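You operate a simulated robot arm through the tools that you are given. There is no shell and no other tool.

Carry out the task below with a simulated robot arm. There is one attempt and no reset: what you move stays moved.

JOB
Dose one portion of shallots and two of garlic into the tub under the hopper.
Fine: nothing spilt; the tub ends standing in the grey tray, the hopper's tray pushed in, its black knob at 0.

The check looks at the end state, three seconds after you hand in, the way a careful person would. Anything else that was tipped, shoved, dropped, spilled or broken makes it a failure.

ROBOT AND FRAMES
A 7-joint arm with a fingered hand, fixed in place. Base frame: the origin is at the foot of the arm, x ahead of it, y to its left, z up. Readings come in mm, degrees, newtons and seconds.
Its first joint turns from -166.0 to 166.0 degrees. Payload 3.7 kg.
The tool frame sits at the grasp point between the pads (the TCP): z along the fingers, y along the line on which they close. The tips reach 25 mm beyond it. The gripper opens to 88 mm. The gripper's body begins 29 mm behind the TCP. The gripper is a hand of 5 fingers: y runs from the thumb to the fingers, the wrist lies at [-13, -106, -174] in the tool frame.
Orientation is that of the tool frame in the base frame, as a unit quaternion [x, y, z, w]. With the fingers straight down and the wrist toward the robot, the tool's x, y and z point along [0, 1, 0], [1, 0, 0] and [0, 0, -1] of the base frame.

CONTROLS
- The arm moves only by the tool drive_tool. Its argument "series" is a list that holds one entry, the list of rows, each a list of 6 numbers: the turn, a rotation vector about the tool's x, y, z in units of 60 degrees (1.0 is 60 degrees), then the shift along the tool's x, y, z in units of 100 mm (1.0 is 100 mm). In form: [[[wx, wy, wz, x, y, z], ...]]. A call has 1 to 20 rows; each row is the pose to reach, as a shift and turn from the pose commanded when the call began, along the tool's axes at that moment. A call with a number of a shift or a turn outside -1 to 1 is refused whole. A row lasts 0.2 s, in which the tool goes at most 50 mm and 8.6 degrees; a call with a longer step from one row to the next is refused whole. Where a pose cannot be reached the arm comes as near as it can. A force on the tool above 40 N (or 10 N above the force at the start of the call, whichever is more), or a blocked arm, ends the call early, and 0.2 s more pass. In this call time passes only in rows, and 0.2 s behind the last. The reply holds the time, the measured pose of the TCP, the force on the tool along the base axes, the opening and the grip force, in the units named above and with some noise, with the torque about the TCP (base axes, N m) and any sound that the robot's microphone picked up.
- Cameras (640 x 400 px; columns grow to the right, rows downward): "scene" is fixed at [47.3, -498.5, 1599.3]; the picture's right is [0.87, -0.50, 0.00], its down [-0.27, -0.47, -0.84] and it looks along [0.42, 0.73, -0.54] (base axes); focal length 333 px, centre (320, 200). "wrist" rides on the gripper at [59, -79, -105] in the tool frame; the picture's right is [-0.73, 0.32, -0.61], its down [-0.62, -0.68, 0.38] and it looks along [-0.29, 0.66, 0.70] (tool axes); focal length 234 px, centre (320, 200). There is no depth. A picture from a camera that has moved, and an enlarged one, comes with that camera's place and axes in the base frame and with its lens.
- get_image(camera): a new picture of that camera. The clock stands still meanwhile.
- move_fingers(index, middle, ring, little, thumb_bend, thumb_turn): sets how far each is bent, from 0 (flat) to 1 (curled in); at 0.3 the hand is open as for a grip, at 0.7 the pads meet at the TCP. One left out holds its place. A second passes; each finger stops where it meets its share of the squeeze, and holds until it gets a number again. It is the only way to open and close the hand. It gives what a move gives, with no picture; readings hold the bend of each and the force on index, middle, ring, little, thumb and palm. thumb_turn goes from beside the hand (0) to across from the fingers (1), as for a grip.
- zoom(camera, box): a new picture of the part [left, top, right, bottom] of that camera's present view, enlarged. The clock stands still meanwhile.
- close_job(): hands the job in; it is judged then, once.

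Places have to be worked out from the pictures, the camera data and where the tool is seen. Open the gripper and draw the arm clear of the work before you hand the job in, unless the task says otherwise.

The tools are called after "Emit:" as name(argument=value, ...) on one line, values as JSON. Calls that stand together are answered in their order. drive_tool: Moves the arm, as the interface text tells. Its arguments: {"type":"object","properties":{"series":{"type":"array","items":{"type":"array","items":{"type":"array","items":{"type":"number"}}}}},"required":["series"]} The other tools are called the same way: move_fingers (index, middle, ring, little, thumb_bend, thumb_turn) moves the fingers one by one; get_image (camera) takes a picture; zoom (camera, box) takes an enlarged picture of a part of a camera's view; close_job () hands the job in.

At the start:

```text
t: 0.0
position: [486.9, -52.0, 1262.1]
tool_rot: [0.707, 0.707, 0.0, 0.0]
force: [-0.8, -0.1, -0.1]
moment: [-0.02, 0.01, 0.01]
opening: 87.5
grip_force: 0.1
shape: jaw
bend: [0.3, 0.3, 0.3, 0.3, 0.3, 0.98]
finger forces: [0.1, 0.0, 0.0, 0.1, 0.1, 0.1]
```

scene: 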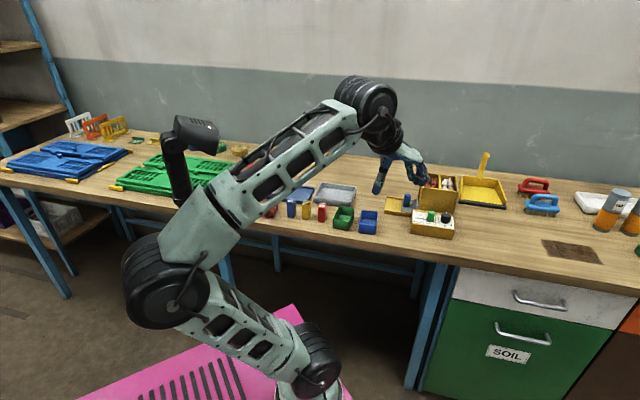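
wrist: 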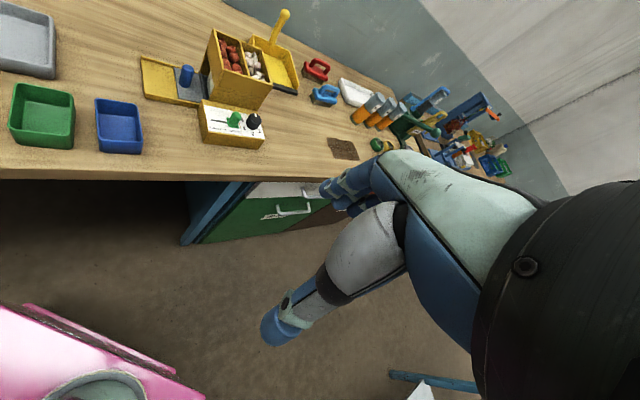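

I'll begin by enlarging the work area in both views to understand the hopper, its controls and the tubs.

Emit:
zoom(camera="scene", box=[260, 140, 520, 280])

Emit:
zoom(camera="wrist", box=[120, 0, 320, 160])

Emit:
zoom(camera="scene", box=[380, 150, 500, 250])

```text
2.46 times, centred on (390, 210) of scene
camera zoom: at [47.3, -498.5, 1599.3], right [0.87, -0.5, 0.0], down [-0.27, -0.47, -0.84], along [0.42, 0.73, -0.54], focal length 819 px, centre (148, 175)
```

zoom: 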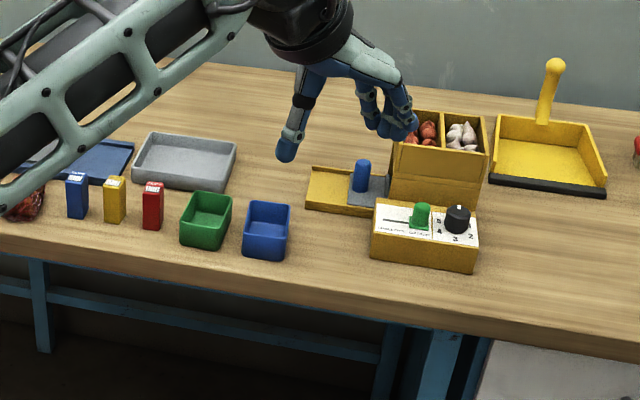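

```text
2.50 times, centred on (220, 80) of wrist
camera zoom: at [409.6, 5.2, 1367.6], right [0.32, -0.73, 0.61], down [-0.68, -0.62, -0.38], along [0.66, -0.29, -0.7], focal length 585 px, centre (570, 500)
```

zoom: 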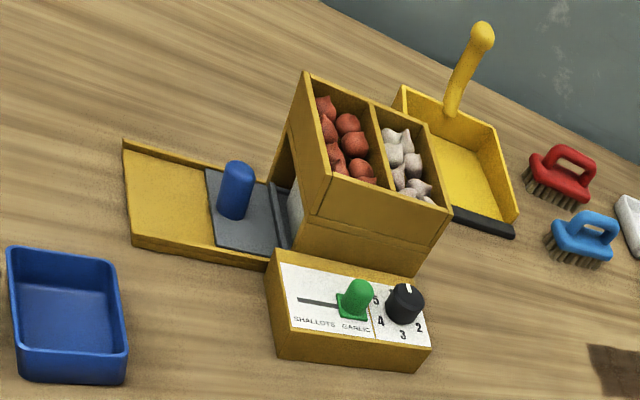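

```text
4.00 times, centred on (440, 200) of scene
camera zoom: at [47.3, -498.5, 1599.3], right [0.87, -0.5, 0.0], down [-0.27, -0.47, -0.84], along [0.42, 0.73, -0.54], focal length 1331 px, centre (-160, 200)
```

zoom: 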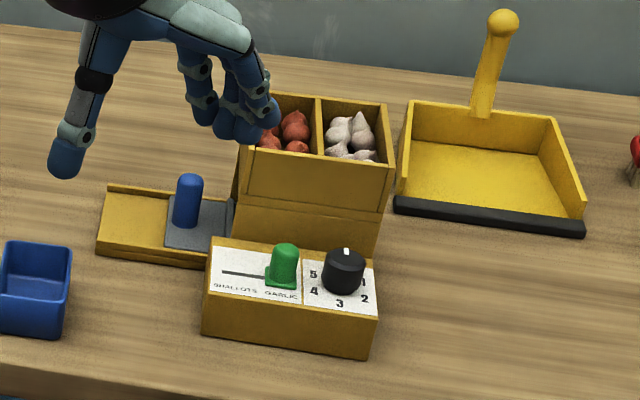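

The views show the hopper with its shallot and garlic bins, the panel with a green slider (SHALLOTS left, GARLIC right) and the black knob at 0. Triangulating gives the knob top at about (875, 84, 948), the slider at about (837, 115, 952) and the blue tray handle top at about (850, 248, 947). I'll move the hand closer, staying above and short of the hopper, for a better wrist view.

Emit:
drive_tool(series=[[[0, 0, 0, 0.14, 0.19, 0.16], [0, 0, 0, 0.28, 0.39, 0.32], [0, 0, 0, 0.42, 0.58, 0.48], [0, 0, 0, 0.567, 0.777, 0.64]]])

Emit:
drive_tool(series=[[[0, 0, 0, 0.14, 0.19, 0.16], [0, 0, 0, 0.28, 0.39, 0.32], [0, 0, 0, 0.42, 0.58, 0.48], [0, 0, 0, 0.567, 0.777, 0.64]]])

Emit:
get_image(camera="wrist")

Emit:
get_image(camera="scene")

```text
t: 1.0
position: [564.4, 4.7, 1196.8]
tool_rot: [0.707, 0.707, 0.001, 0.0]
force: [-0.2, -0.8, 0.3]
moment: [-0.01, 0.01, -0.03]
opening: 87.6
grip_force: 0.1
shape: jaw
bend: [0.3, 0.3, 0.3, 0.3, 0.3, 0.98]
finger forces: [0.0, 0.0, 0.0, 0.1, 0.1, 0.1]
```

```text
t: 2.0
position: [643.0, 59.8, 1134.4]
tool_rot: [0.707, 0.707, 0.0, 0.001]
force: [-0.5, -0.8, -0.1]
moment: [0.04, 0.02, 0.0]
opening: 87.8
grip_force: 0.0
shape: jaw
bend: [0.3, 0.3, 0.3, 0.3, 0.3, 0.98]
finger forces: [0.0, 0.0, 0.1, 0.0, 0.0, 0.0]
```

```text
taken
camera wrist: at [565.5, 118.7, 1238.9], right [0.32, -0.73, 0.61], down [-0.68, -0.62, -0.38], along [0.66, -0.29, -0.7], focal length 234 px, centre (320, 200)
```

wrist: 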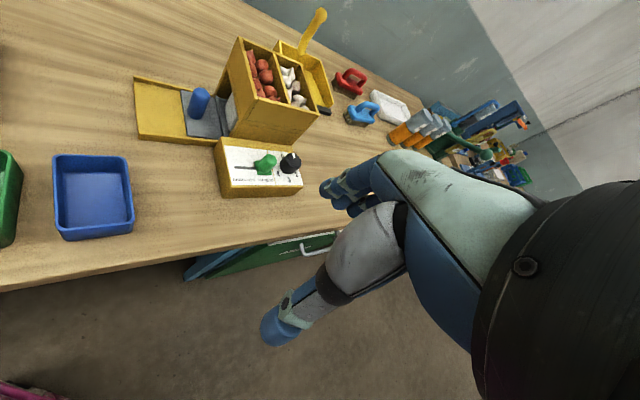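

```text
taken
```

scene: 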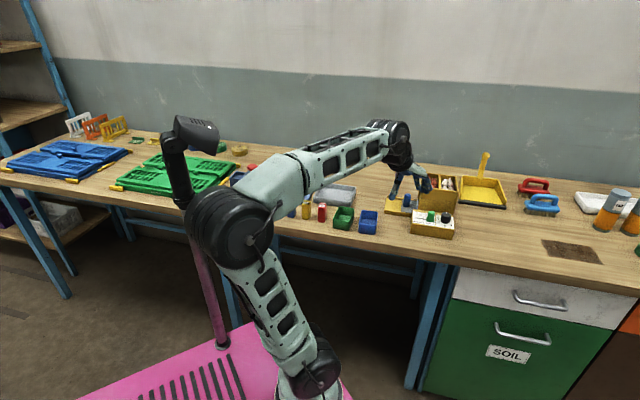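

The arm tracks well. I'll enlarge the hopper from this nearer viewpoint.

Emit:
zoom(camera="wrist", box=[120, 20, 340, 220])

Emit:
zoom(camera="wrist", box=[210, 130, 310, 200])

Emit:
zoom(camera="scene", box=[380, 160, 480, 240])

```text
2.00 times, centred on (230, 120) of wrist
camera zoom: at [565.5, 118.7, 1238.9], right [0.32, -0.73, 0.61], down [-0.68, -0.62, -0.38], along [0.66, -0.29, -0.7], focal length 468 px, centre (500, 360)
```

zoom: 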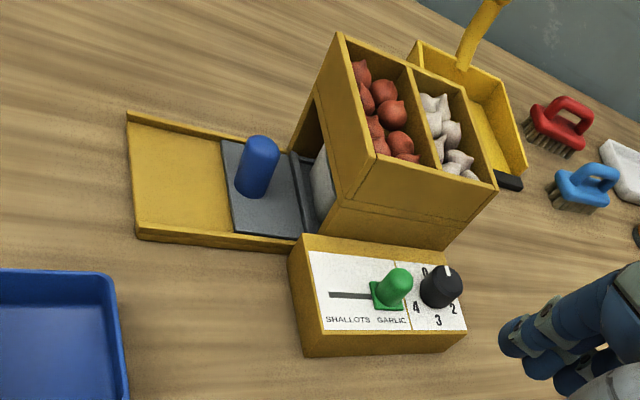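

```text
5.71 times, centred on (260, 165) of wrist
camera zoom: at [565.5, 118.7, 1238.9], right [0.32, -0.73, 0.61], down [-0.68, -0.62, -0.38], along [0.66, -0.29, -0.7], focal length 1338 px, centre (663, 400)
```

zoom: 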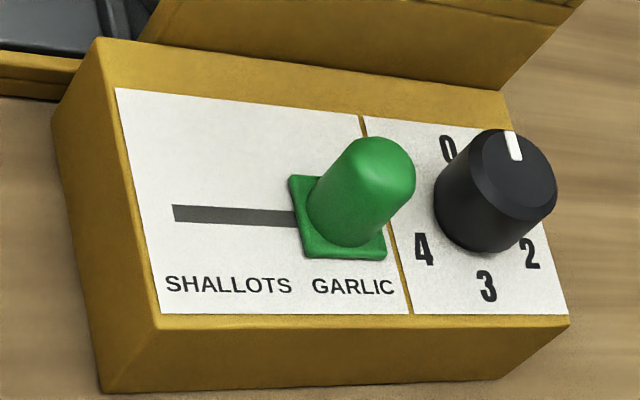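

```text
5.00 times, centred on (430, 200) of scene
camera zoom: at [47.3, -498.5, 1599.3], right [0.87, -0.5, 0.0], down [-0.27, -0.47, -0.84], along [0.42, 0.73, -0.54], focal length 1664 px, centre (-230, 200)
```

zoom: 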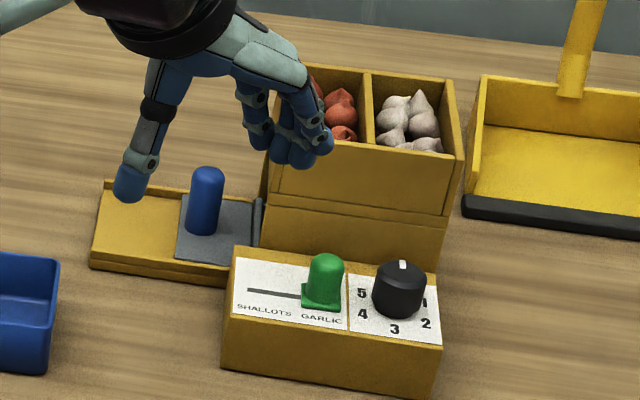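

The slider is at GARLIC now, the knob is at 0 and the tray looks pushed in with a tub under the hopper. Before approaching I want to know the finger geometry, so I'll bend only the middle, ring and little fingers here in free air and look.

Emit:
move_fingers(middle=1.0, ring=1.0, little=1.0)

Emit:
zoom(camera="scene", box=[370, 110, 470, 210])

Emit:
get_image(camera="wrist")

```text
t: 3.0
position: [643.6, 60.7, 1133.6]
tool_rot: [0.708, 0.707, 0.0, 0.001]
force: [-0.3, -0.4, -0.1]
moment: [0.04, -0.02, 0.02]
opening: 84.6
grip_force: 0.0
shape: fingers
bend: [0.3, 1.0, 1.0, 1.0, 0.3, 0.98]
finger forces: [0.0, 0.0, 0.0, 0.1, 0.1, 0.1]
```

```text
4.00 times, centred on (420, 160) of scene
camera zoom: at [47.3, -498.5, 1599.3], right [0.87, -0.5, 0.0], down [-0.27, -0.47, -0.84], along [0.42, 0.73, -0.54], focal length 1331 px, centre (-80, 360)
```

zoom: 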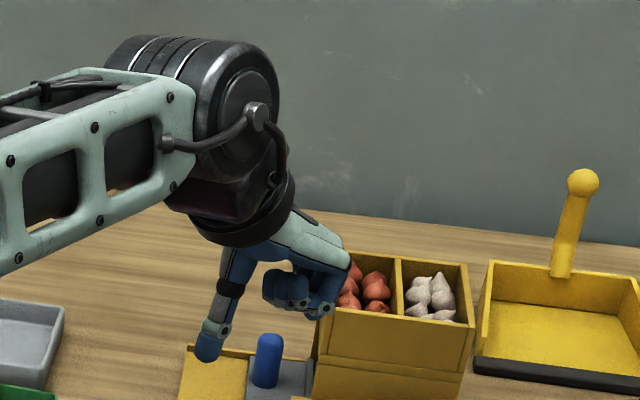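

```text
taken
camera wrist: at [565.4, 118.7, 1238.9], right [0.32, -0.73, 0.61], down [-0.68, -0.62, -0.38], along [0.66, -0.29, -0.7], focal length 234 px, centre (320, 200)
```

wrist: 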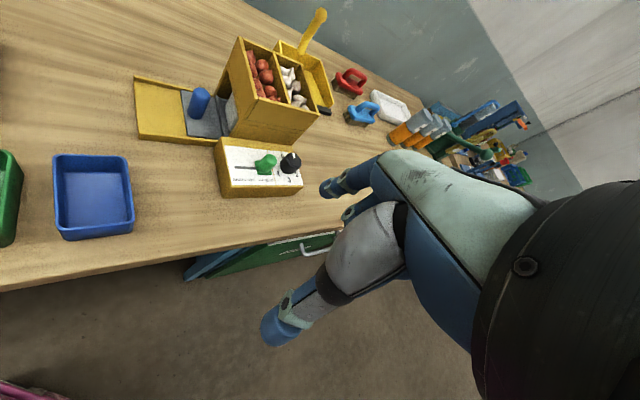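

Index is on the tool's +x side, and curled fingers end about level with the TCP. I'll check how ring and little look held flat, with index and middle at the grip posture.

Emit:
move_fingers(index=0.3, middle=0.3, ring=0.0, little=0.0)

Emit:
zoom(camera="scene", box=[380, 150, 460, 200])

Emit:
zoom(camera="wrist", box=[240, 130, 420, 360])

```text
t: 4.0
position: [642.9, 60.4, 1134.4]
tool_rot: [0.707, 0.707, 0.0, -0.001]
force: [0.2, 0.1, 0.7]
moment: [0.0, -0.04, -0.04]
opening: 84.4
grip_force: 0.0
shape: fingers
bend: [0.3, 0.3, 0.0, 0.0, 0.3, 0.98]
finger forces: [0.0, 0.1, 0.0, 0.1, 0.1, 0.1]
```

```text
8.00 times, centred on (420, 175) of scene
camera zoom: at [47.3, -498.5, 1599.3], right [0.87, -0.5, 0.0], down [-0.27, -0.47, -0.84], along [0.42, 0.73, -0.54], focal length 2662 px, centre (-480, 400)
```

zoom: 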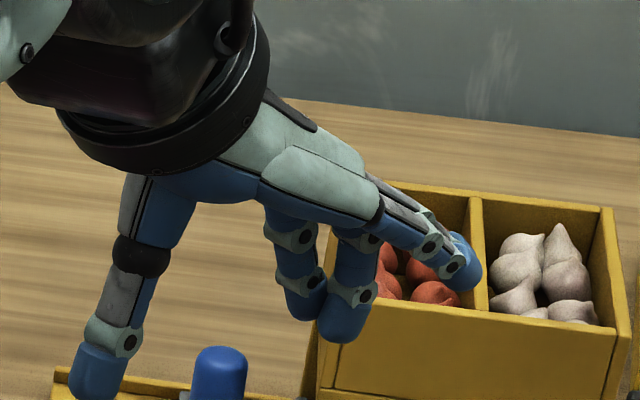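

```text
1.74 times, centred on (330, 245) of wrist
camera zoom: at [565.4, 118.7, 1238.9], right [0.32, -0.73, 0.61], down [-0.68, -0.62, -0.38], along [0.66, -0.29, -0.7], focal length 407 px, centre (303, 122)
```

zoom: 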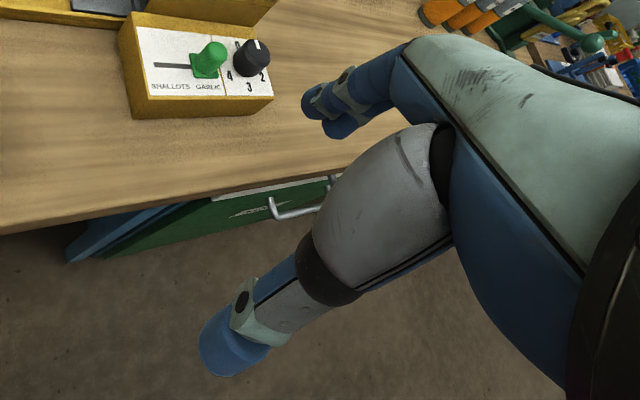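

Ring and little flat stick out far forward, so curling them is the more compact choice near the hopper wall. From the two views I work out the panel's axes: right is about azimuth -45°, back about +45°, with the wall roughly 40 mm behind the knob. I'll curl ring and little, then move toward the knob from above with a yaw of about -12°.

Emit:
move_fingers(ring=1.0, little=1.0)

Emit:
drive_tool(series=[[[0, 0, 0.07, 0.03, 0.32, 0.07], [0, 0, 0.14, 0.07, 0.64, 0.14], [0, 0, 0.2, 0.1, 0.97, 0.2]]])

Emit:
get_image(camera="wrist")

Emit:
zoom(camera="scene", box=[380, 130, 500, 250])

```text
t: 5.0
position: [643.4, 59.6, 1133.7]
tool_rot: [0.707, 0.707, -0.001, 0.0]
force: [0.6, 0.1, -0.1]
moment: [-0.02, -0.02, 0.03]
opening: 84.7
grip_force: 0.0
shape: fingers
bend: [0.3, 0.3, 1.0, 1.0, 0.3, 0.98]
finger forces: [0.0, 0.0, 0.0, 0.1, 0.0, 0.1]
```

```text
t: 5.8
position: [740.7, 68.8, 1115.2]
tool_rot: [0.778, 0.629, 0.002, 0.001]
force: [-0.3, 0.4, -0.2]
moment: [0.0, -0.03, -0.02]
opening: 84.3
grip_force: 0.1
shape: fingers
bend: [0.3, 0.3, 1.0, 1.0, 0.3, 0.98]
finger forces: [0.0, 0.0, 0.0, 0.0, 0.0, 0.0]
```

```text
taken
camera wrist: at [676.2, 142.8, 1219.7], right [0.16, -0.78, 0.61], down [-0.8, -0.47, -0.38], along [0.58, -0.42, -0.7], focal length 234 px, centre (320, 200)
```

wrist: 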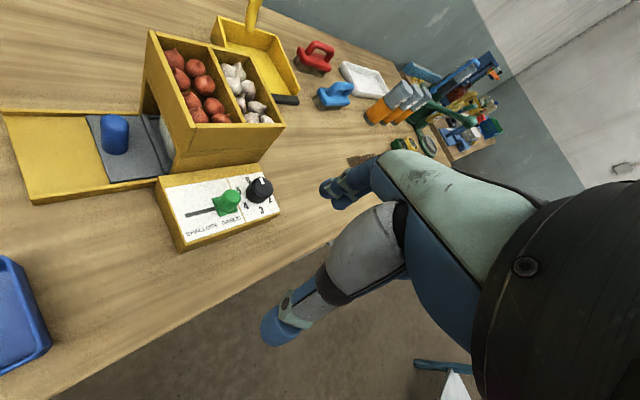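

```text
3.33 times, centred on (440, 190) of scene
camera zoom: at [47.3, -498.5, 1599.3], right [0.87, -0.5, 0.0], down [-0.27, -0.47, -0.84], along [0.42, 0.73, -0.54], focal length 1109 px, centre (-80, 233)
```

zoom: 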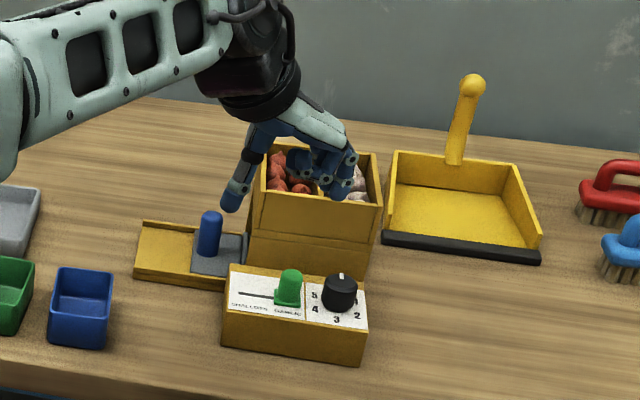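

I'll enlarge the panel in the wrist view for a sharper fix on the knob.

Emit:
zoom(camera="wrist", box=[150, 150, 300, 250])

Emit:
zoom(camera="wrist", box=[0, 20, 300, 220])

```text
4.00 times, centred on (225, 200) of wrist
camera zoom: at [676.2, 142.8, 1219.7], right [0.16, -0.78, 0.61], down [-0.8, -0.47, -0.38], along [0.58, -0.42, -0.7], focal length 937 px, centre (700, 200)
```

zoom: 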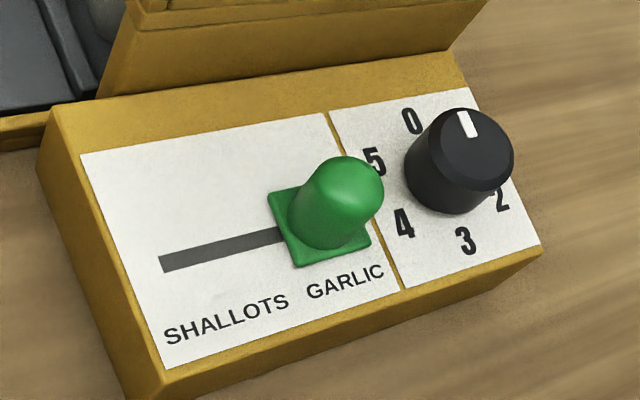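

```text
2.00 times, centred on (150, 120) of wrist
camera zoom: at [676.2, 142.8, 1219.7], right [0.16, -0.78, 0.61], down [-0.8, -0.47, -0.38], along [0.58, -0.42, -0.7], focal length 468 px, centre (660, 360)
```

zoom: 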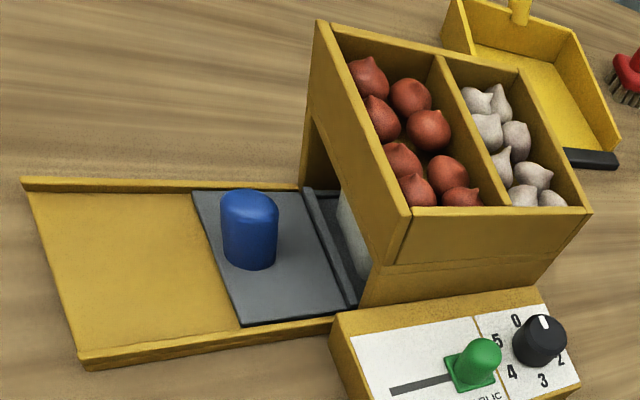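

The knob's axis is at about (867, 77), with its top at about z 952 and the panel face near z 927. I'll move over it, keeping the fingertips above the hopper's rim (z 1023).

Emit:
drive_tool(series=[[[0, 0, 0, 0.085, 0.305, 0.125], [0, 0, 0, 0.17, 0.61, 0.25]]])

Emit:
drive_tool(series=[[[0, 0, 0, 0.085, 0.305, 0.125], [0, 0, 0, 0.17, 0.61, 0.25]]])

Emit:
zoom(camera="scene", box=[380, 140, 500, 240])

Emit:
get_image(camera="wrist")

```text
t: 6.4
position: [803.8, 74.0, 1088.8]
tool_rot: [0.777, 0.629, 0.0, 0.0]
force: [-0.3, -0.5, 0.3]
moment: [0.0, 0.0, -0.01]
opening: 84.5
grip_force: 0.1
shape: fingers
bend: [0.3, 0.3, 1.0, 1.0, 0.3, 0.98]
finger forces: [0.0, 0.1, 0.0, 0.1, 0.1, 0.0]
```

```text
t: 7.0
position: [866.7, 78.5, 1064.1]
tool_rot: [0.777, 0.629, 0.0, 0.0]
force: [-1.1, 0.2, 0.4]
moment: [0.01, 0.01, -0.01]
opening: 84.5
grip_force: 0.1
shape: fingers
bend: [0.3, 0.3, 1.0, 1.0, 0.3, 0.98]
finger forces: [0.0, 0.1, 0.0, 0.0, 0.1, 0.1]
```

```text
4.00 times, centred on (440, 190) of scene
camera zoom: at [47.3, -498.5, 1599.3], right [0.87, -0.5, 0.0], down [-0.27, -0.47, -0.84], along [0.42, 0.73, -0.54], focal length 1331 px, centre (-160, 240)
```

zoom: 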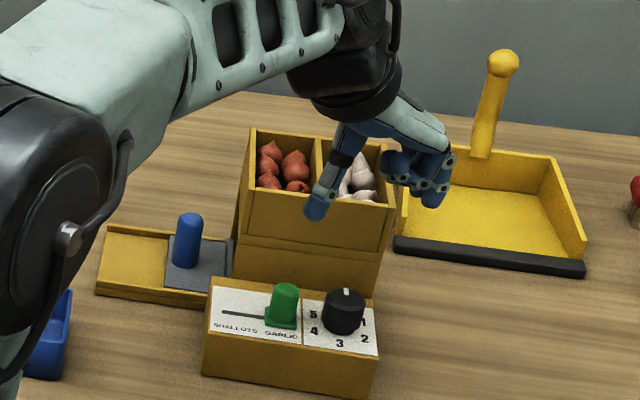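

```text
taken
camera wrist: at [802.6, 152.5, 1170.0], right [0.16, -0.78, 0.61], down [-0.8, -0.47, -0.38], along [0.58, -0.42, -0.7], focal length 234 px, centre (320, 200)
```

wrist: 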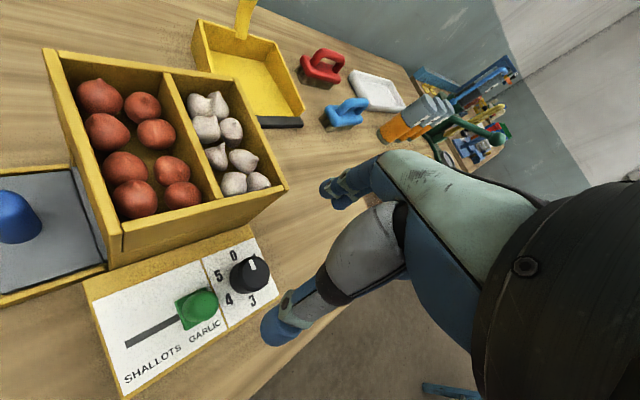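

From directly above, the knob fix repeats at (867, 79) and the hopper's corner is about 22 mm right and 49 mm behind the knob. I count 8 shallots and 8 garlic. I'll narrow the three grip fingers before descending and turn a further 5° so that the index clears the hopper corner.

Emit:
move_fingers(index=0.45, middle=0.45, thumb_bend=0.45)

Emit:
drive_tool(series=[[[0, 0, 0.083, 0, 0, 0.15]]])

Emit:
zoom(camera="scene", box=[410, 150, 490, 220])

Emit:
zoom(camera="wrist", box=[200, 150, 400, 350])

```text
t: 8.0
position: [867.1, 78.4, 1064.4]
tool_rot: [0.777, 0.629, 0.0, 0.0]
force: [-0.4, -0.3, -0.4]
moment: [0.01, 0.02, 0.01]
opening: 53.1
grip_force: 0.0
shape: fingers
bend: [0.45, 0.45, 1.0, 1.0, 0.45, 0.98]
finger forces: [0.0, 0.1, 0.1, 0.0, 0.0, 0.0]
```

```text
t: 8.4
position: [866.7, 76.4, 1049.7]
tool_rot: [0.804, 0.595, 0.001, 0.001]
force: [-0.3, 0.9, 0.2]
moment: [0.02, 0.03, -0.03]
opening: 53.0
grip_force: 0.1
shape: fingers
bend: [0.45, 0.45, 1.0, 1.0, 0.45, 0.98]
finger forces: [0.0, 0.0, 0.0, 0.0, 0.1, 0.0]
```

```text
5.71 times, centred on (450, 185) of scene
camera zoom: at [47.3, -498.5, 1599.3], right [0.87, -0.5, 0.0], down [-0.27, -0.47, -0.84], along [0.42, 0.73, -0.54], focal length 1902 px, centre (-423, 286)
```

zoom: 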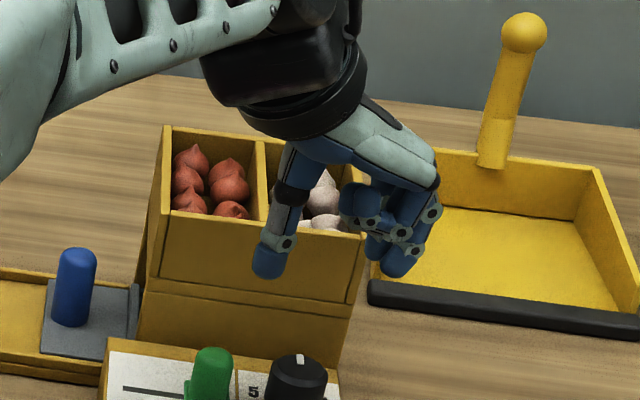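

```text
2.00 times, centred on (300, 250) of wrist
camera zoom: at [809.4, 156.9, 1154.9], right [0.1, -0.79, 0.61], down [-0.83, -0.4, -0.38], along [0.54, -0.47, -0.7], focal length 468 px, centre (360, 100)
```

zoom: 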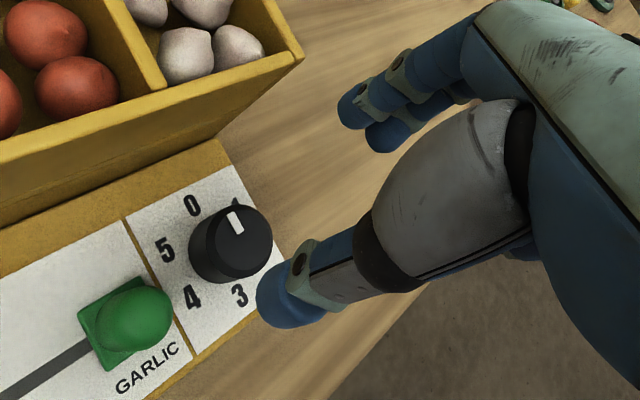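

With an opening of 53 mm, the finger tips sit about 25 mm below the TCP: thumb at tool x≈-2, index +9, middle -8. To give the thumb more room from the green slider I'll go back to a yaw of about -10° and descend to just above the knob, then look.

Emit:
drive_tool(series=[[[0, 0, -0.117, 0, 0, 0.2], [0, 0, -0.117, 0, 0, 0.4], [0, 0, -0.117, 0, 0, 0.55]]])

Emit:
zoom(camera="scene", box=[410, 160, 490, 240])

Emit:
zoom(camera="wrist", box=[200, 130, 400, 350])

```text
t: 9.2
position: [865.9, 78.1, 995.0]
tool_rot: [0.766, 0.643, 0.0, 0.001]
force: [0.3, -0.4, -0.1]
moment: [-0.01, 0.0, 0.02]
opening: 52.9
grip_force: 0.1
shape: fingers
bend: [0.45, 0.45, 1.0, 1.0, 0.45, 0.98]
finger forces: [0.1, 0.0, 0.0, 0.0, 0.0, 0.0]
```

```text
5.00 times, centred on (450, 200) of scene
camera zoom: at [47.3, -498.5, 1599.3], right [0.87, -0.5, 0.0], down [-0.27, -0.47, -0.84], along [0.42, 0.73, -0.54], focal length 1664 px, centre (-330, 200)
```

zoom: 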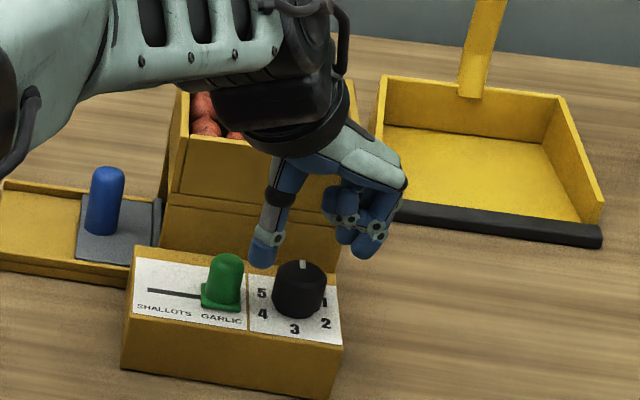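

```text
1.82 times, centred on (300, 240) of wrist
camera zoom: at [799.8, 149.0, 1100.1], right [0.19, -0.77, 0.61], down [-0.78, -0.5, -0.38], along [0.6, -0.4, -0.7], focal length 426 px, centre (356, 127)
```

zoom: 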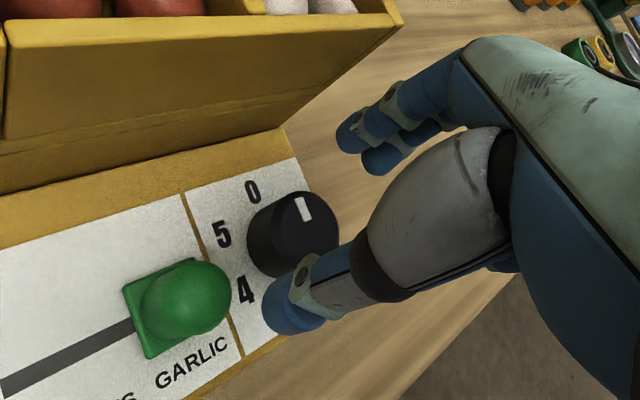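

The hand is centred over the knob with thumb and fingers on either side, and the wrist view again puts the knob at (867, 78). I'll lower 36 mm so the tips end just above the panel.

Emit:
drive_tool(series=[[[0, 0, 0, 0.0, 0.01, 0.12], [0, 0, 0, 0, 0.01, 0.24], [0, 0, 0, 0, 0.01, 0.36]]])

Emit:
zoom(camera="scene", box=[410, 160, 490, 240])

Emit:
zoom(camera="wrist", box=[200, 130, 400, 350])

```text
t: 10.0
position: [865.6, 78.5, 957.6]
tool_rot: [0.766, 0.643, 0.0, 0.001]
force: [0.3, 0.3, 0.2]
moment: [0.0, 0.01, 0.01]
opening: 53.1
grip_force: 0.2
shape: fingers
bend: [0.45, 0.45, 1.0, 1.0, 0.45, 0.98]
finger forces: [0.1, 0.0, 0.0, 0.0, 0.1, 0.0]
```

```text
5.00 times, centred on (450, 200) of scene
camera zoom: at [47.3, -498.5, 1599.3], right [0.87, -0.5, 0.0], down [-0.27, -0.47, -0.84], along [0.42, 0.73, -0.54], focal length 1664 px, centre (-330, 200)
```

zoom: 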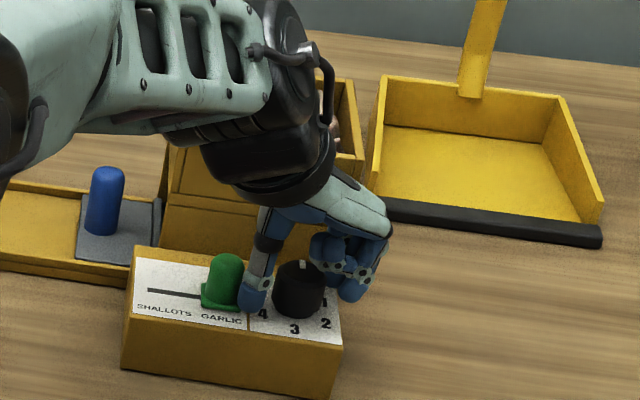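

```text
1.82 times, centred on (300, 240) of wrist
camera zoom: at [800.0, 149.8, 1063.6], right [0.19, -0.77, 0.61], down [-0.78, -0.5, -0.38], along [0.6, -0.4, -0.7], focal length 426 px, centre (356, 127)
```

zoom: 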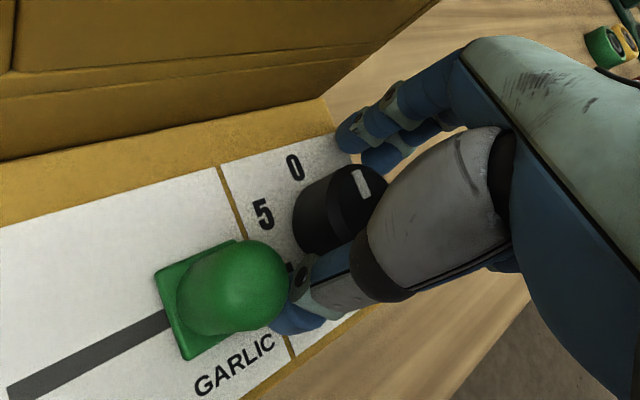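

The tips straddle the knob, clear of the slider and panel with no contact force. Now I'll close the three fingers on the knob.

Emit:
move_fingers(index=0.75, middle=0.75, thumb_bend=0.75)

Emit:
zoom(camera="scene", box=[410, 160, 490, 240])

Emit:
zoom(camera="wrist", box=[200, 130, 400, 350])

```text
t: 11.0
position: [866.0, 77.3, 957.3]
tool_rot: [0.766, 0.643, 0.0, 0.001]
force: [5.7, -3.0, -4.7]
moment: [-0.07, -0.09, 0.05]
opening: 20.9
grip_force: 14.4
shape: fingers
bend: [0.59, 0.62, 1.0, 1.0, 0.6, 0.96]
finger forces: [7.9, 9.6, 0.0, 0.0, 11.4, 0.0]
```

```text
5.00 times, centred on (450, 200) of scene
camera zoom: at [47.3, -498.5, 1599.3], right [0.87, -0.5, 0.0], down [-0.27, -0.47, -0.84], along [0.42, 0.73, -0.54], focal length 1664 px, centre (-330, 200)
```

zoom: 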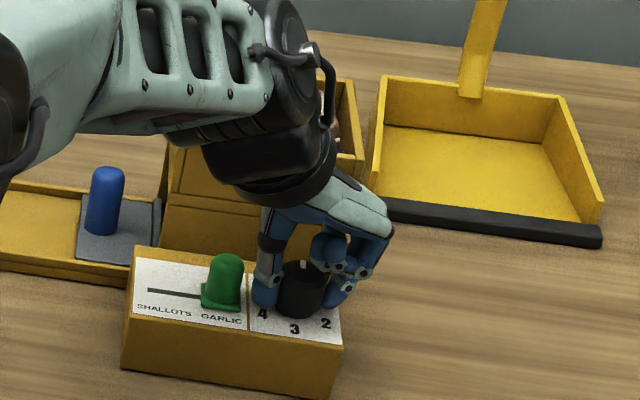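

```text
1.82 times, centred on (300, 240) of wrist
camera zoom: at [800.6, 149.3, 1063.4], right [0.19, -0.77, 0.61], down [-0.78, -0.5, -0.38], along [0.6, -0.4, -0.7], focal length 426 px, centre (356, 127)
```

zoom: 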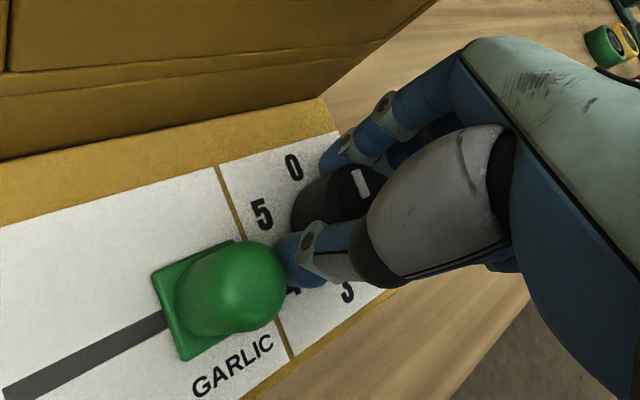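

The knob is gripped with 8–11 N on each finger. I'll turn clockwise in part, about 26°, and check that it follows and that the thumb clears the slider.

Emit:
drive_tool(series=[[[0, 0, 0.11, 0, 0, 0], [0, 0, 0.22, 0, 0, 0], [0, 0, 0.33, 0, 0, 0], [0, 0, 0.44, 0, 0, 0]]])

Emit:
zoom(camera="scene", box=[410, 160, 490, 240])

Emit:
zoom(camera="wrist", box=[200, 130, 400, 350])

```text
t: 12.0
position: [867.1, 77.3, 958.0]
tool_rot: [0.893, 0.45, 0.0, 0.0]
force: [1.7, -5.9, -2.3]
moment: [-0.16, -0.02, 0.03]
opening: 20.4
grip_force: 14.8
shape: fingers
bend: [0.59, 0.62, 1.0, 1.0, 0.61, 0.96]
finger forces: [8.0, 10.4, 0.1, 0.1, 11.4, 0.0]
```

```text
5.00 times, centred on (450, 200) of scene
camera zoom: at [47.3, -498.5, 1599.3], right [0.87, -0.5, 0.0], down [-0.27, -0.47, -0.84], along [0.42, 0.73, -0.54], focal length 1664 px, centre (-330, 200)
```

zoom: 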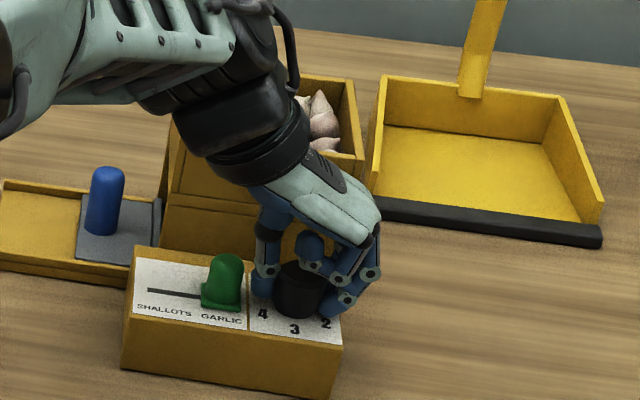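

```text
1.82 times, centred on (300, 240) of wrist
camera zoom: at [840.0, 171.1, 1063.4], right [-0.17, -0.78, 0.61], down [-0.92, -0.1, -0.38], along [0.36, -0.62, -0.7], focal length 426 px, centre (356, 127)
```

zoom: 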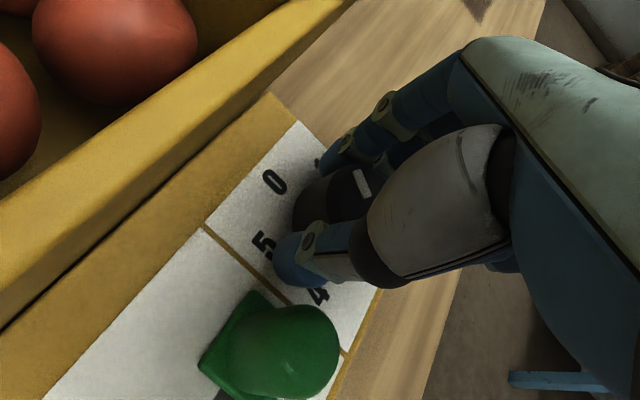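

The white mark has stayed fixed in the hand's view, so the knob is turning with it, and the thumb passes the slider with room. I'll turn the remaining 34° to reach position 1.

Emit:
drive_tool(series=[[[0, 0, 0.112, 0, 0, 0], [0, 0, 0.224, 0, 0, 0], [0, 0, 0.336, 0, 0, 0], [0, 0, 0.448, 0, 0, 0], [0, 0, 0.56, 0, 0, 0]]])

Emit:
zoom(camera="scene", box=[410, 160, 490, 240])

Emit:
get_image(camera="wrist")

```text
t: 13.2
position: [867.6, 76.6, 956.9]
tool_rot: [0.985, 0.173, 0.0, 0.001]
force: [-0.3, -11.1, -3.6]
moment: [-0.21, 0.07, 0.05]
opening: 20.3
grip_force: 15.0
shape: fingers
bend: [0.57, 0.61, 1.0, 1.0, 0.62, 0.97]
finger forces: [8.9, 11.3, 0.0, 0.1, 9.6, 0.0]
```

```text
5.00 times, centred on (450, 200) of scene
camera zoom: at [47.3, -498.5, 1599.3], right [0.87, -0.5, 0.0], down [-0.27, -0.47, -0.84], along [0.42, 0.73, -0.54], focal length 1664 px, centre (-330, 200)
```

zoom: 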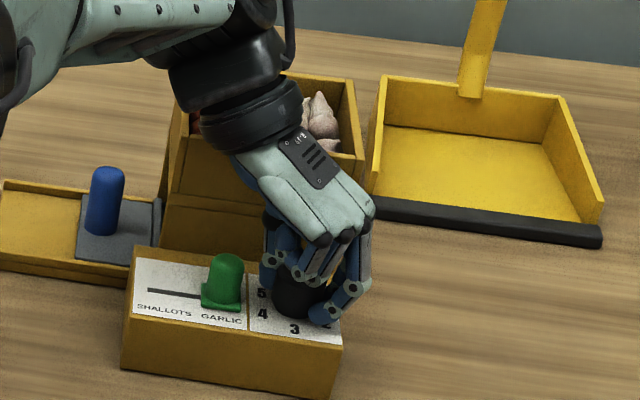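

```text
taken
camera wrist: at [896.7, 170.9, 1063.5], right [-0.57, -0.55, 0.61], down [-0.82, 0.43, -0.38], along [-0.05, -0.72, -0.7], focal length 234 px, centre (320, 200)
```

wrist: 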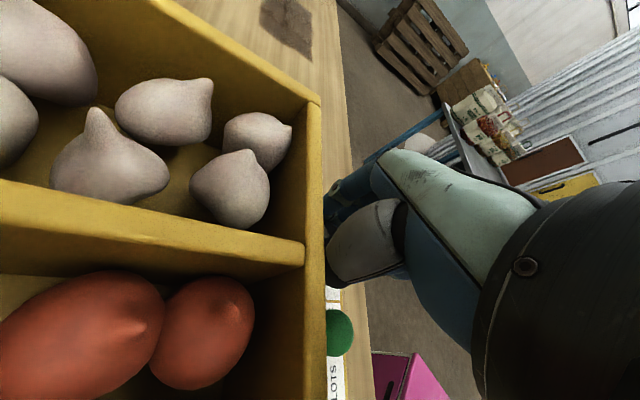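

The knob has turned 60° in total and should be at position 1. No sound has been reported yet, so I'll hold still for a couple of seconds and listen.

Emit:
drive_tool(series=[[[0, 0, 0, 0, 0, 0], [0, 0, 0, 0, 0, 0], [0, 0, 0, 0, 0, 0], [0, 0, 0, 0, 0, 0], [0, 0, 0, 0, 0, 0], [0, 0, 0, 0, 0, 0], [0, 0, 0, 0, 0, 0], [0, 0, 0, 0, 0, 0], [0, 0, 0, 0, 0, 0], [0, 0, 0, 0, 0, 0]]])

Emit:
get_image(camera="wrist")

Emit:
get_image(camera="scene")

```text
t: 15.4
position: [867.1, 76.3, 958.8]
tool_rot: [0.985, 0.174, 0.001, 0.0]
force: [-0.3, -11.8, -3.6]
moment: [-0.28, 0.04, 0.03]
opening: 19.9
grip_force: 15.3
shape: fingers
bend: [0.57, 0.6, 1.0, 1.0, 0.62, 0.97]
finger forces: [9.1, 12.1, 0.0, 0.0, 8.9, 0.0]
```

```text
taken
camera wrist: at [896.5, 171.2, 1063.6], right [-0.57, -0.55, 0.61], down [-0.82, 0.43, -0.38], along [-0.05, -0.72, -0.7], focal length 234 px, centre (320, 200)
```

wrist: 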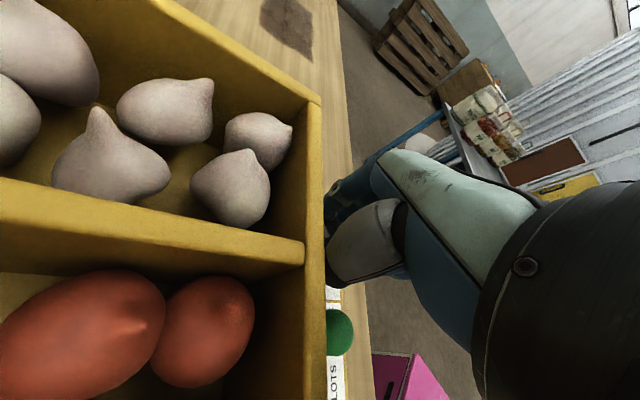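

```text
taken
```

scene: 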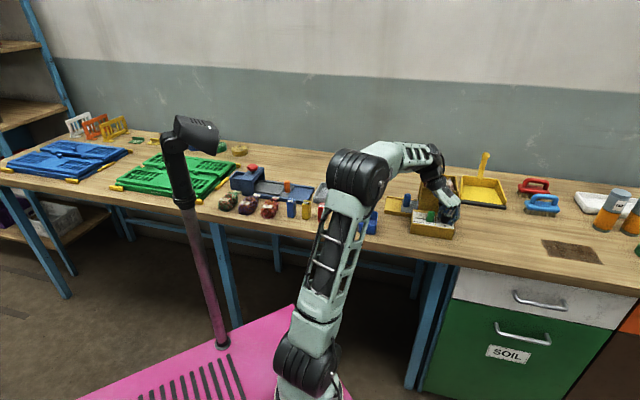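

Nothing has dropped and there was no sound at 1, so the dose may be released when the knob comes back to 0. I'll turn it back 60° with the same grip, watching the readings.

Emit:
drive_tool(series=[[[0, 0, -0.125, 0, 0, 0], [0, 0, -0.25, 0, 0, 0], [0, 0, -0.375, 0, 0, 0], [0, 0, -0.5, 0, 0, 0]]])

Emit:
drive_tool(series=[[[0, 0, -0.125, 0, 0, 0], [0, 0, -0.25, 0, 0, 0], [0, 0, -0.375, 0, 0, 0], [0, 0, -0.5, 0, 0, 0], [0, 0, -0.5, 0, 0, 0], [0, 0, -0.5, 0, 0, 0], [0, 0, -0.5, 0, 0, 0]]])

Emit:
get_image(camera="wrist")

Emit:
zoom(camera="scene", box=[380, 150, 500, 240])

```text
t: 16.4
position: [867.5, 77.0, 958.2]
tool_rot: [0.906, 0.424, 0.0, 0.0]
force: [-0.7, -7.4, -5.9]
moment: [-0.16, 0.02, 0.0]
opening: 20.2
grip_force: 14.6
shape: fingers
bend: [0.58, 0.61, 1.0, 1.0, 0.62, 0.96]
finger forces: [7.0, 10.1, 0.0, 0.0, 11.3, 0.1]
```

```text
t: 18.0
position: [866.6, 77.5, 958.3]
tool_rot: [0.765, 0.644, 0.001, 0.0]
force: [1.1, -1.3, -2.2]
moment: [-0.05, -0.03, 0.04]
opening: 20.0
grip_force: 14.3
shape: fingers
bend: [0.58, 0.62, 1.0, 1.0, 0.62, 0.96]
finger forces: [7.5, 8.9, 0.1, 0.0, 12.7, 0.1]
```

```text
taken
camera wrist: at [800.5, 149.3, 1063.6], right [0.19, -0.77, 0.61], down [-0.78, -0.5, -0.38], along [0.6, -0.4, -0.7], focal length 234 px, centre (320, 200)
```

wrist: 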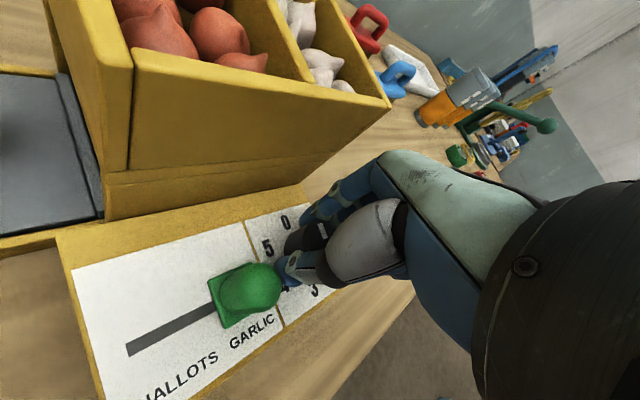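

```text
4.44 times, centred on (440, 195) of scene
camera zoom: at [47.3, -498.5, 1599.3], right [0.87, -0.5, 0.0], down [-0.27, -0.47, -0.84], along [0.42, 0.73, -0.54], focal length 1479 px, centre (-213, 222)
```

zoom: 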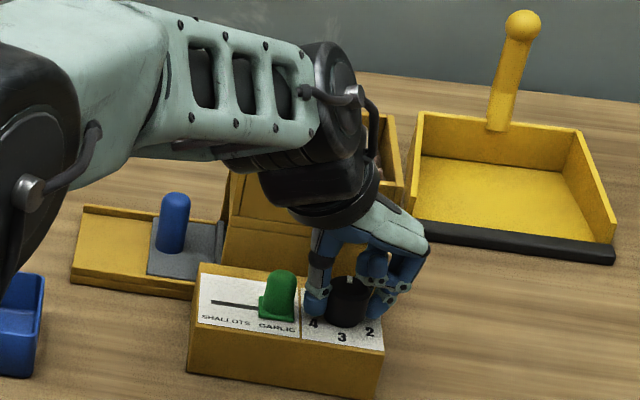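

The knob appears back at 0 and nothing was heard. I'll release the knob, rise, and inspect the knob, the bins and whatever can be seen of the tub before deciding how dosing is triggered.

Emit:
move_fingers(index=0.45, middle=0.45, thumb_bend=0.45)

Emit:
drive_tool(series=[[[0, 0, 0, 0, 0, -0.3], [0, 0, 0, 0, 0, -0.65], [0, 0, 0, 0, 0, -1.0]]])

Emit:
get_image(camera="wrist")

Emit:
zoom(camera="scene", box=[380, 150, 500, 240])

```text
t: 19.0
position: [867.0, 76.8, 958.0]
tool_rot: [0.766, 0.643, 0.0, 0.0]
force: [-0.2, 0.2, 1.2]
moment: [0.0, 0.0, 0.01]
opening: 51.8
grip_force: 0.0
shape: fingers
bend: [0.45, 0.45, 1.0, 1.0, 0.45, 0.97]
finger forces: [0.1, 0.0, 0.0, 0.1, 0.0, 0.0]
```

```text
t: 19.8
position: [865.9, 77.9, 1059.0]
tool_rot: [0.766, 0.643, 0.0, 0.0]
force: [-0.7, -0.9, -0.5]
moment: [-0.01, 0.0, 0.0]
opening: 52.1
grip_force: 0.1
shape: fingers
bend: [0.45, 0.45, 1.0, 1.0, 0.45, 0.97]
finger forces: [0.0, 0.0, 0.1, 0.1, 0.1, 0.1]
```

```text
taken
camera wrist: at [800.1, 149.2, 1164.7], right [0.19, -0.77, 0.61], down [-0.78, -0.5, -0.38], along [0.6, -0.4, -0.7], focal length 234 px, centre (320, 200)
```

wrist: 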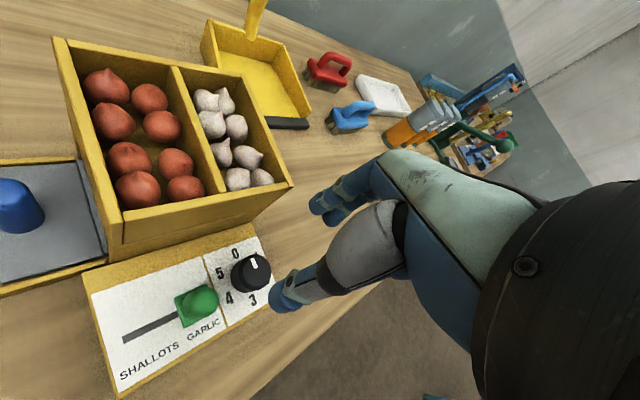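

```text
4.44 times, centred on (440, 195) of scene
camera zoom: at [47.3, -498.5, 1599.3], right [0.87, -0.5, 0.0], down [-0.27, -0.47, -0.84], along [0.42, 0.73, -0.54], focal length 1479 px, centre (-213, 222)
```

zoom: 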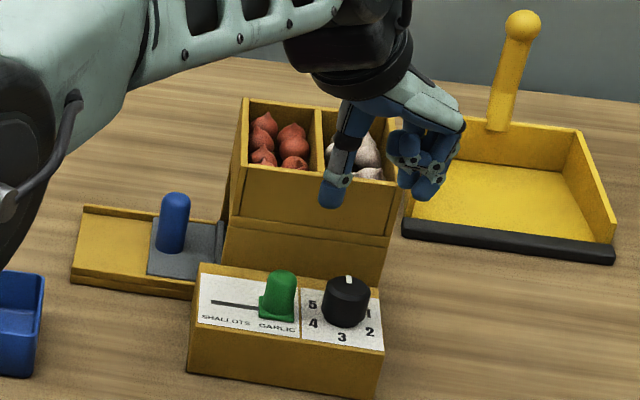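

The knob reads 0 and both bins still show 8 pieces each, so that cycle may have done nothing. I'll move the camera to the left side of the hopper to look into the opening at the tub and the tray.

Emit:
drive_tool(series=[[[0, 0, 0, 0.27, -0.22, 0.0], [0, 0, 0, 0.54, -0.43, 0.1], [0, 0, 0, 0.805, -0.65, 0.245]]])

Emit:
drive_tool(series=[[[0, 0, 0, 0.27, -0.22, 0.08], [0, 0, 0, 0.54, -0.43, 0.16], [0, 0, 0, 0.805, -0.65, 0.245]]])

Emit:
get_image(camera="wrist")

Emit:
get_image(camera="scene")

```text
t: 20.6
position: [815.8, 166.8, 1038.3]
tool_rot: [0.767, 0.642, 0.004, 0.002]
force: [-3.1, -8.9, 28.9]
moment: [-0.47, -1.35, -0.49]
opening: 67.0
grip_force: 14.5
shape: fingers
bend: [0.32, 0.45, 1.0, 1.0, 0.45, 0.97]
finger forces: [29.2, 0.0, 0.0, 0.0, 0.1, 0.0]
```

```text
t: 21.1
position: [801.3, 191.1, 1026.1]
tool_rot: [0.774, 0.634, -0.002, 0.004]
force: [4.9, -27.6, 9.9]
moment: [-0.34, -0.55, -1.23]
opening: 75.2
grip_force: 17.5
shape: fingers
bend: [0.25, 0.49, 1.0, 1.0, 0.45, 0.97]
finger forces: [22.6, 12.0, 0.0, 0.0, 0.0, 0.0]
stopped in row 2: the force on the tool passed its limit at 55 N (the readings are from after the stop); the commanded pose is now the measured one
```

```text
taken
camera wrist: at [736.1, 265.0, 1130.4], right [0.17, -0.77, 0.61], down [-0.79, -0.48, -0.38], along [0.59, -0.42, -0.69], focal length 234 px, centre (320, 200)
```

wrist: 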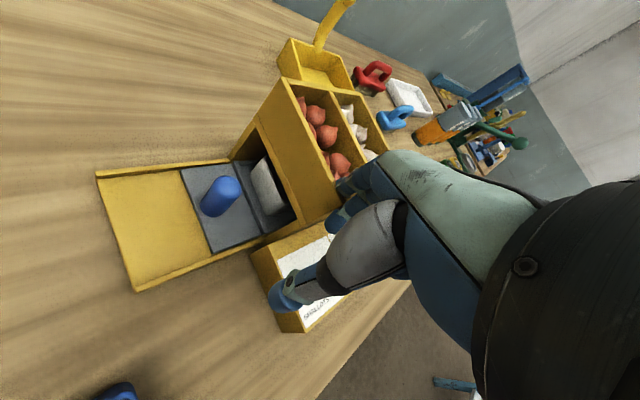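

```text
taken
```

scene: 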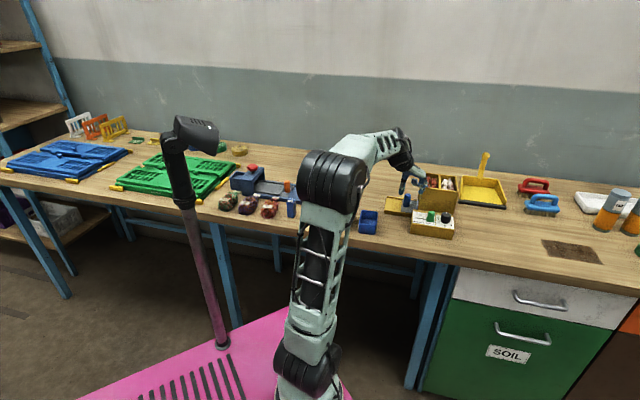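

I descended too early: the index finger caught the hopper's top, giving a force of 28 N and then a stop. I'll rise straight up at once, then check whether anything shifted.

Emit:
drive_tool(series=[[[0, 0, 0, 0, 0, -0.2], [0, 0, 0, 0, 0, -0.5], [0, 0, 0, 0, 0, -0.8]]])

Emit:
zoom(camera="scene", box=[380, 150, 500, 240])

Emit:
get_image(camera="wrist")

```text
t: 21.9
position: [800.6, 199.3, 1103.7]
tool_rot: [0.77, 0.638, -0.002, 0.002]
force: [0.9, 0.6, -1.3]
moment: [0.0, 0.02, -0.01]
opening: 52.5
grip_force: 0.0
shape: fingers
bend: [0.45, 0.45, 1.0, 1.0, 0.45, 0.97]
finger forces: [0.1, 0.0, 0.1, 0.0, 0.0, 0.0]
```

```text
4.44 times, centred on (440, 195) of scene
camera zoom: at [47.3, -498.5, 1599.3], right [0.87, -0.5, 0.0], down [-0.27, -0.47, -0.84], along [0.42, 0.73, -0.54], focal length 1479 px, centre (-213, 222)
```

zoom: 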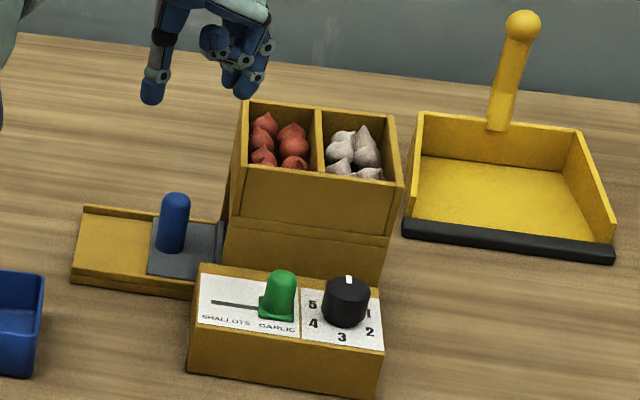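

```text
taken
camera wrist: at [734.9, 273.1, 1208.4], right [0.18, -0.77, 0.61], down [-0.79, -0.49, -0.38], along [0.59, -0.41, -0.69], focal length 234 px, centre (320, 200)
```

wrist: 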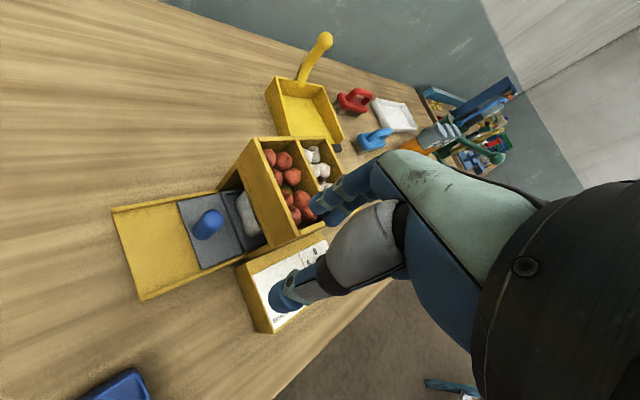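

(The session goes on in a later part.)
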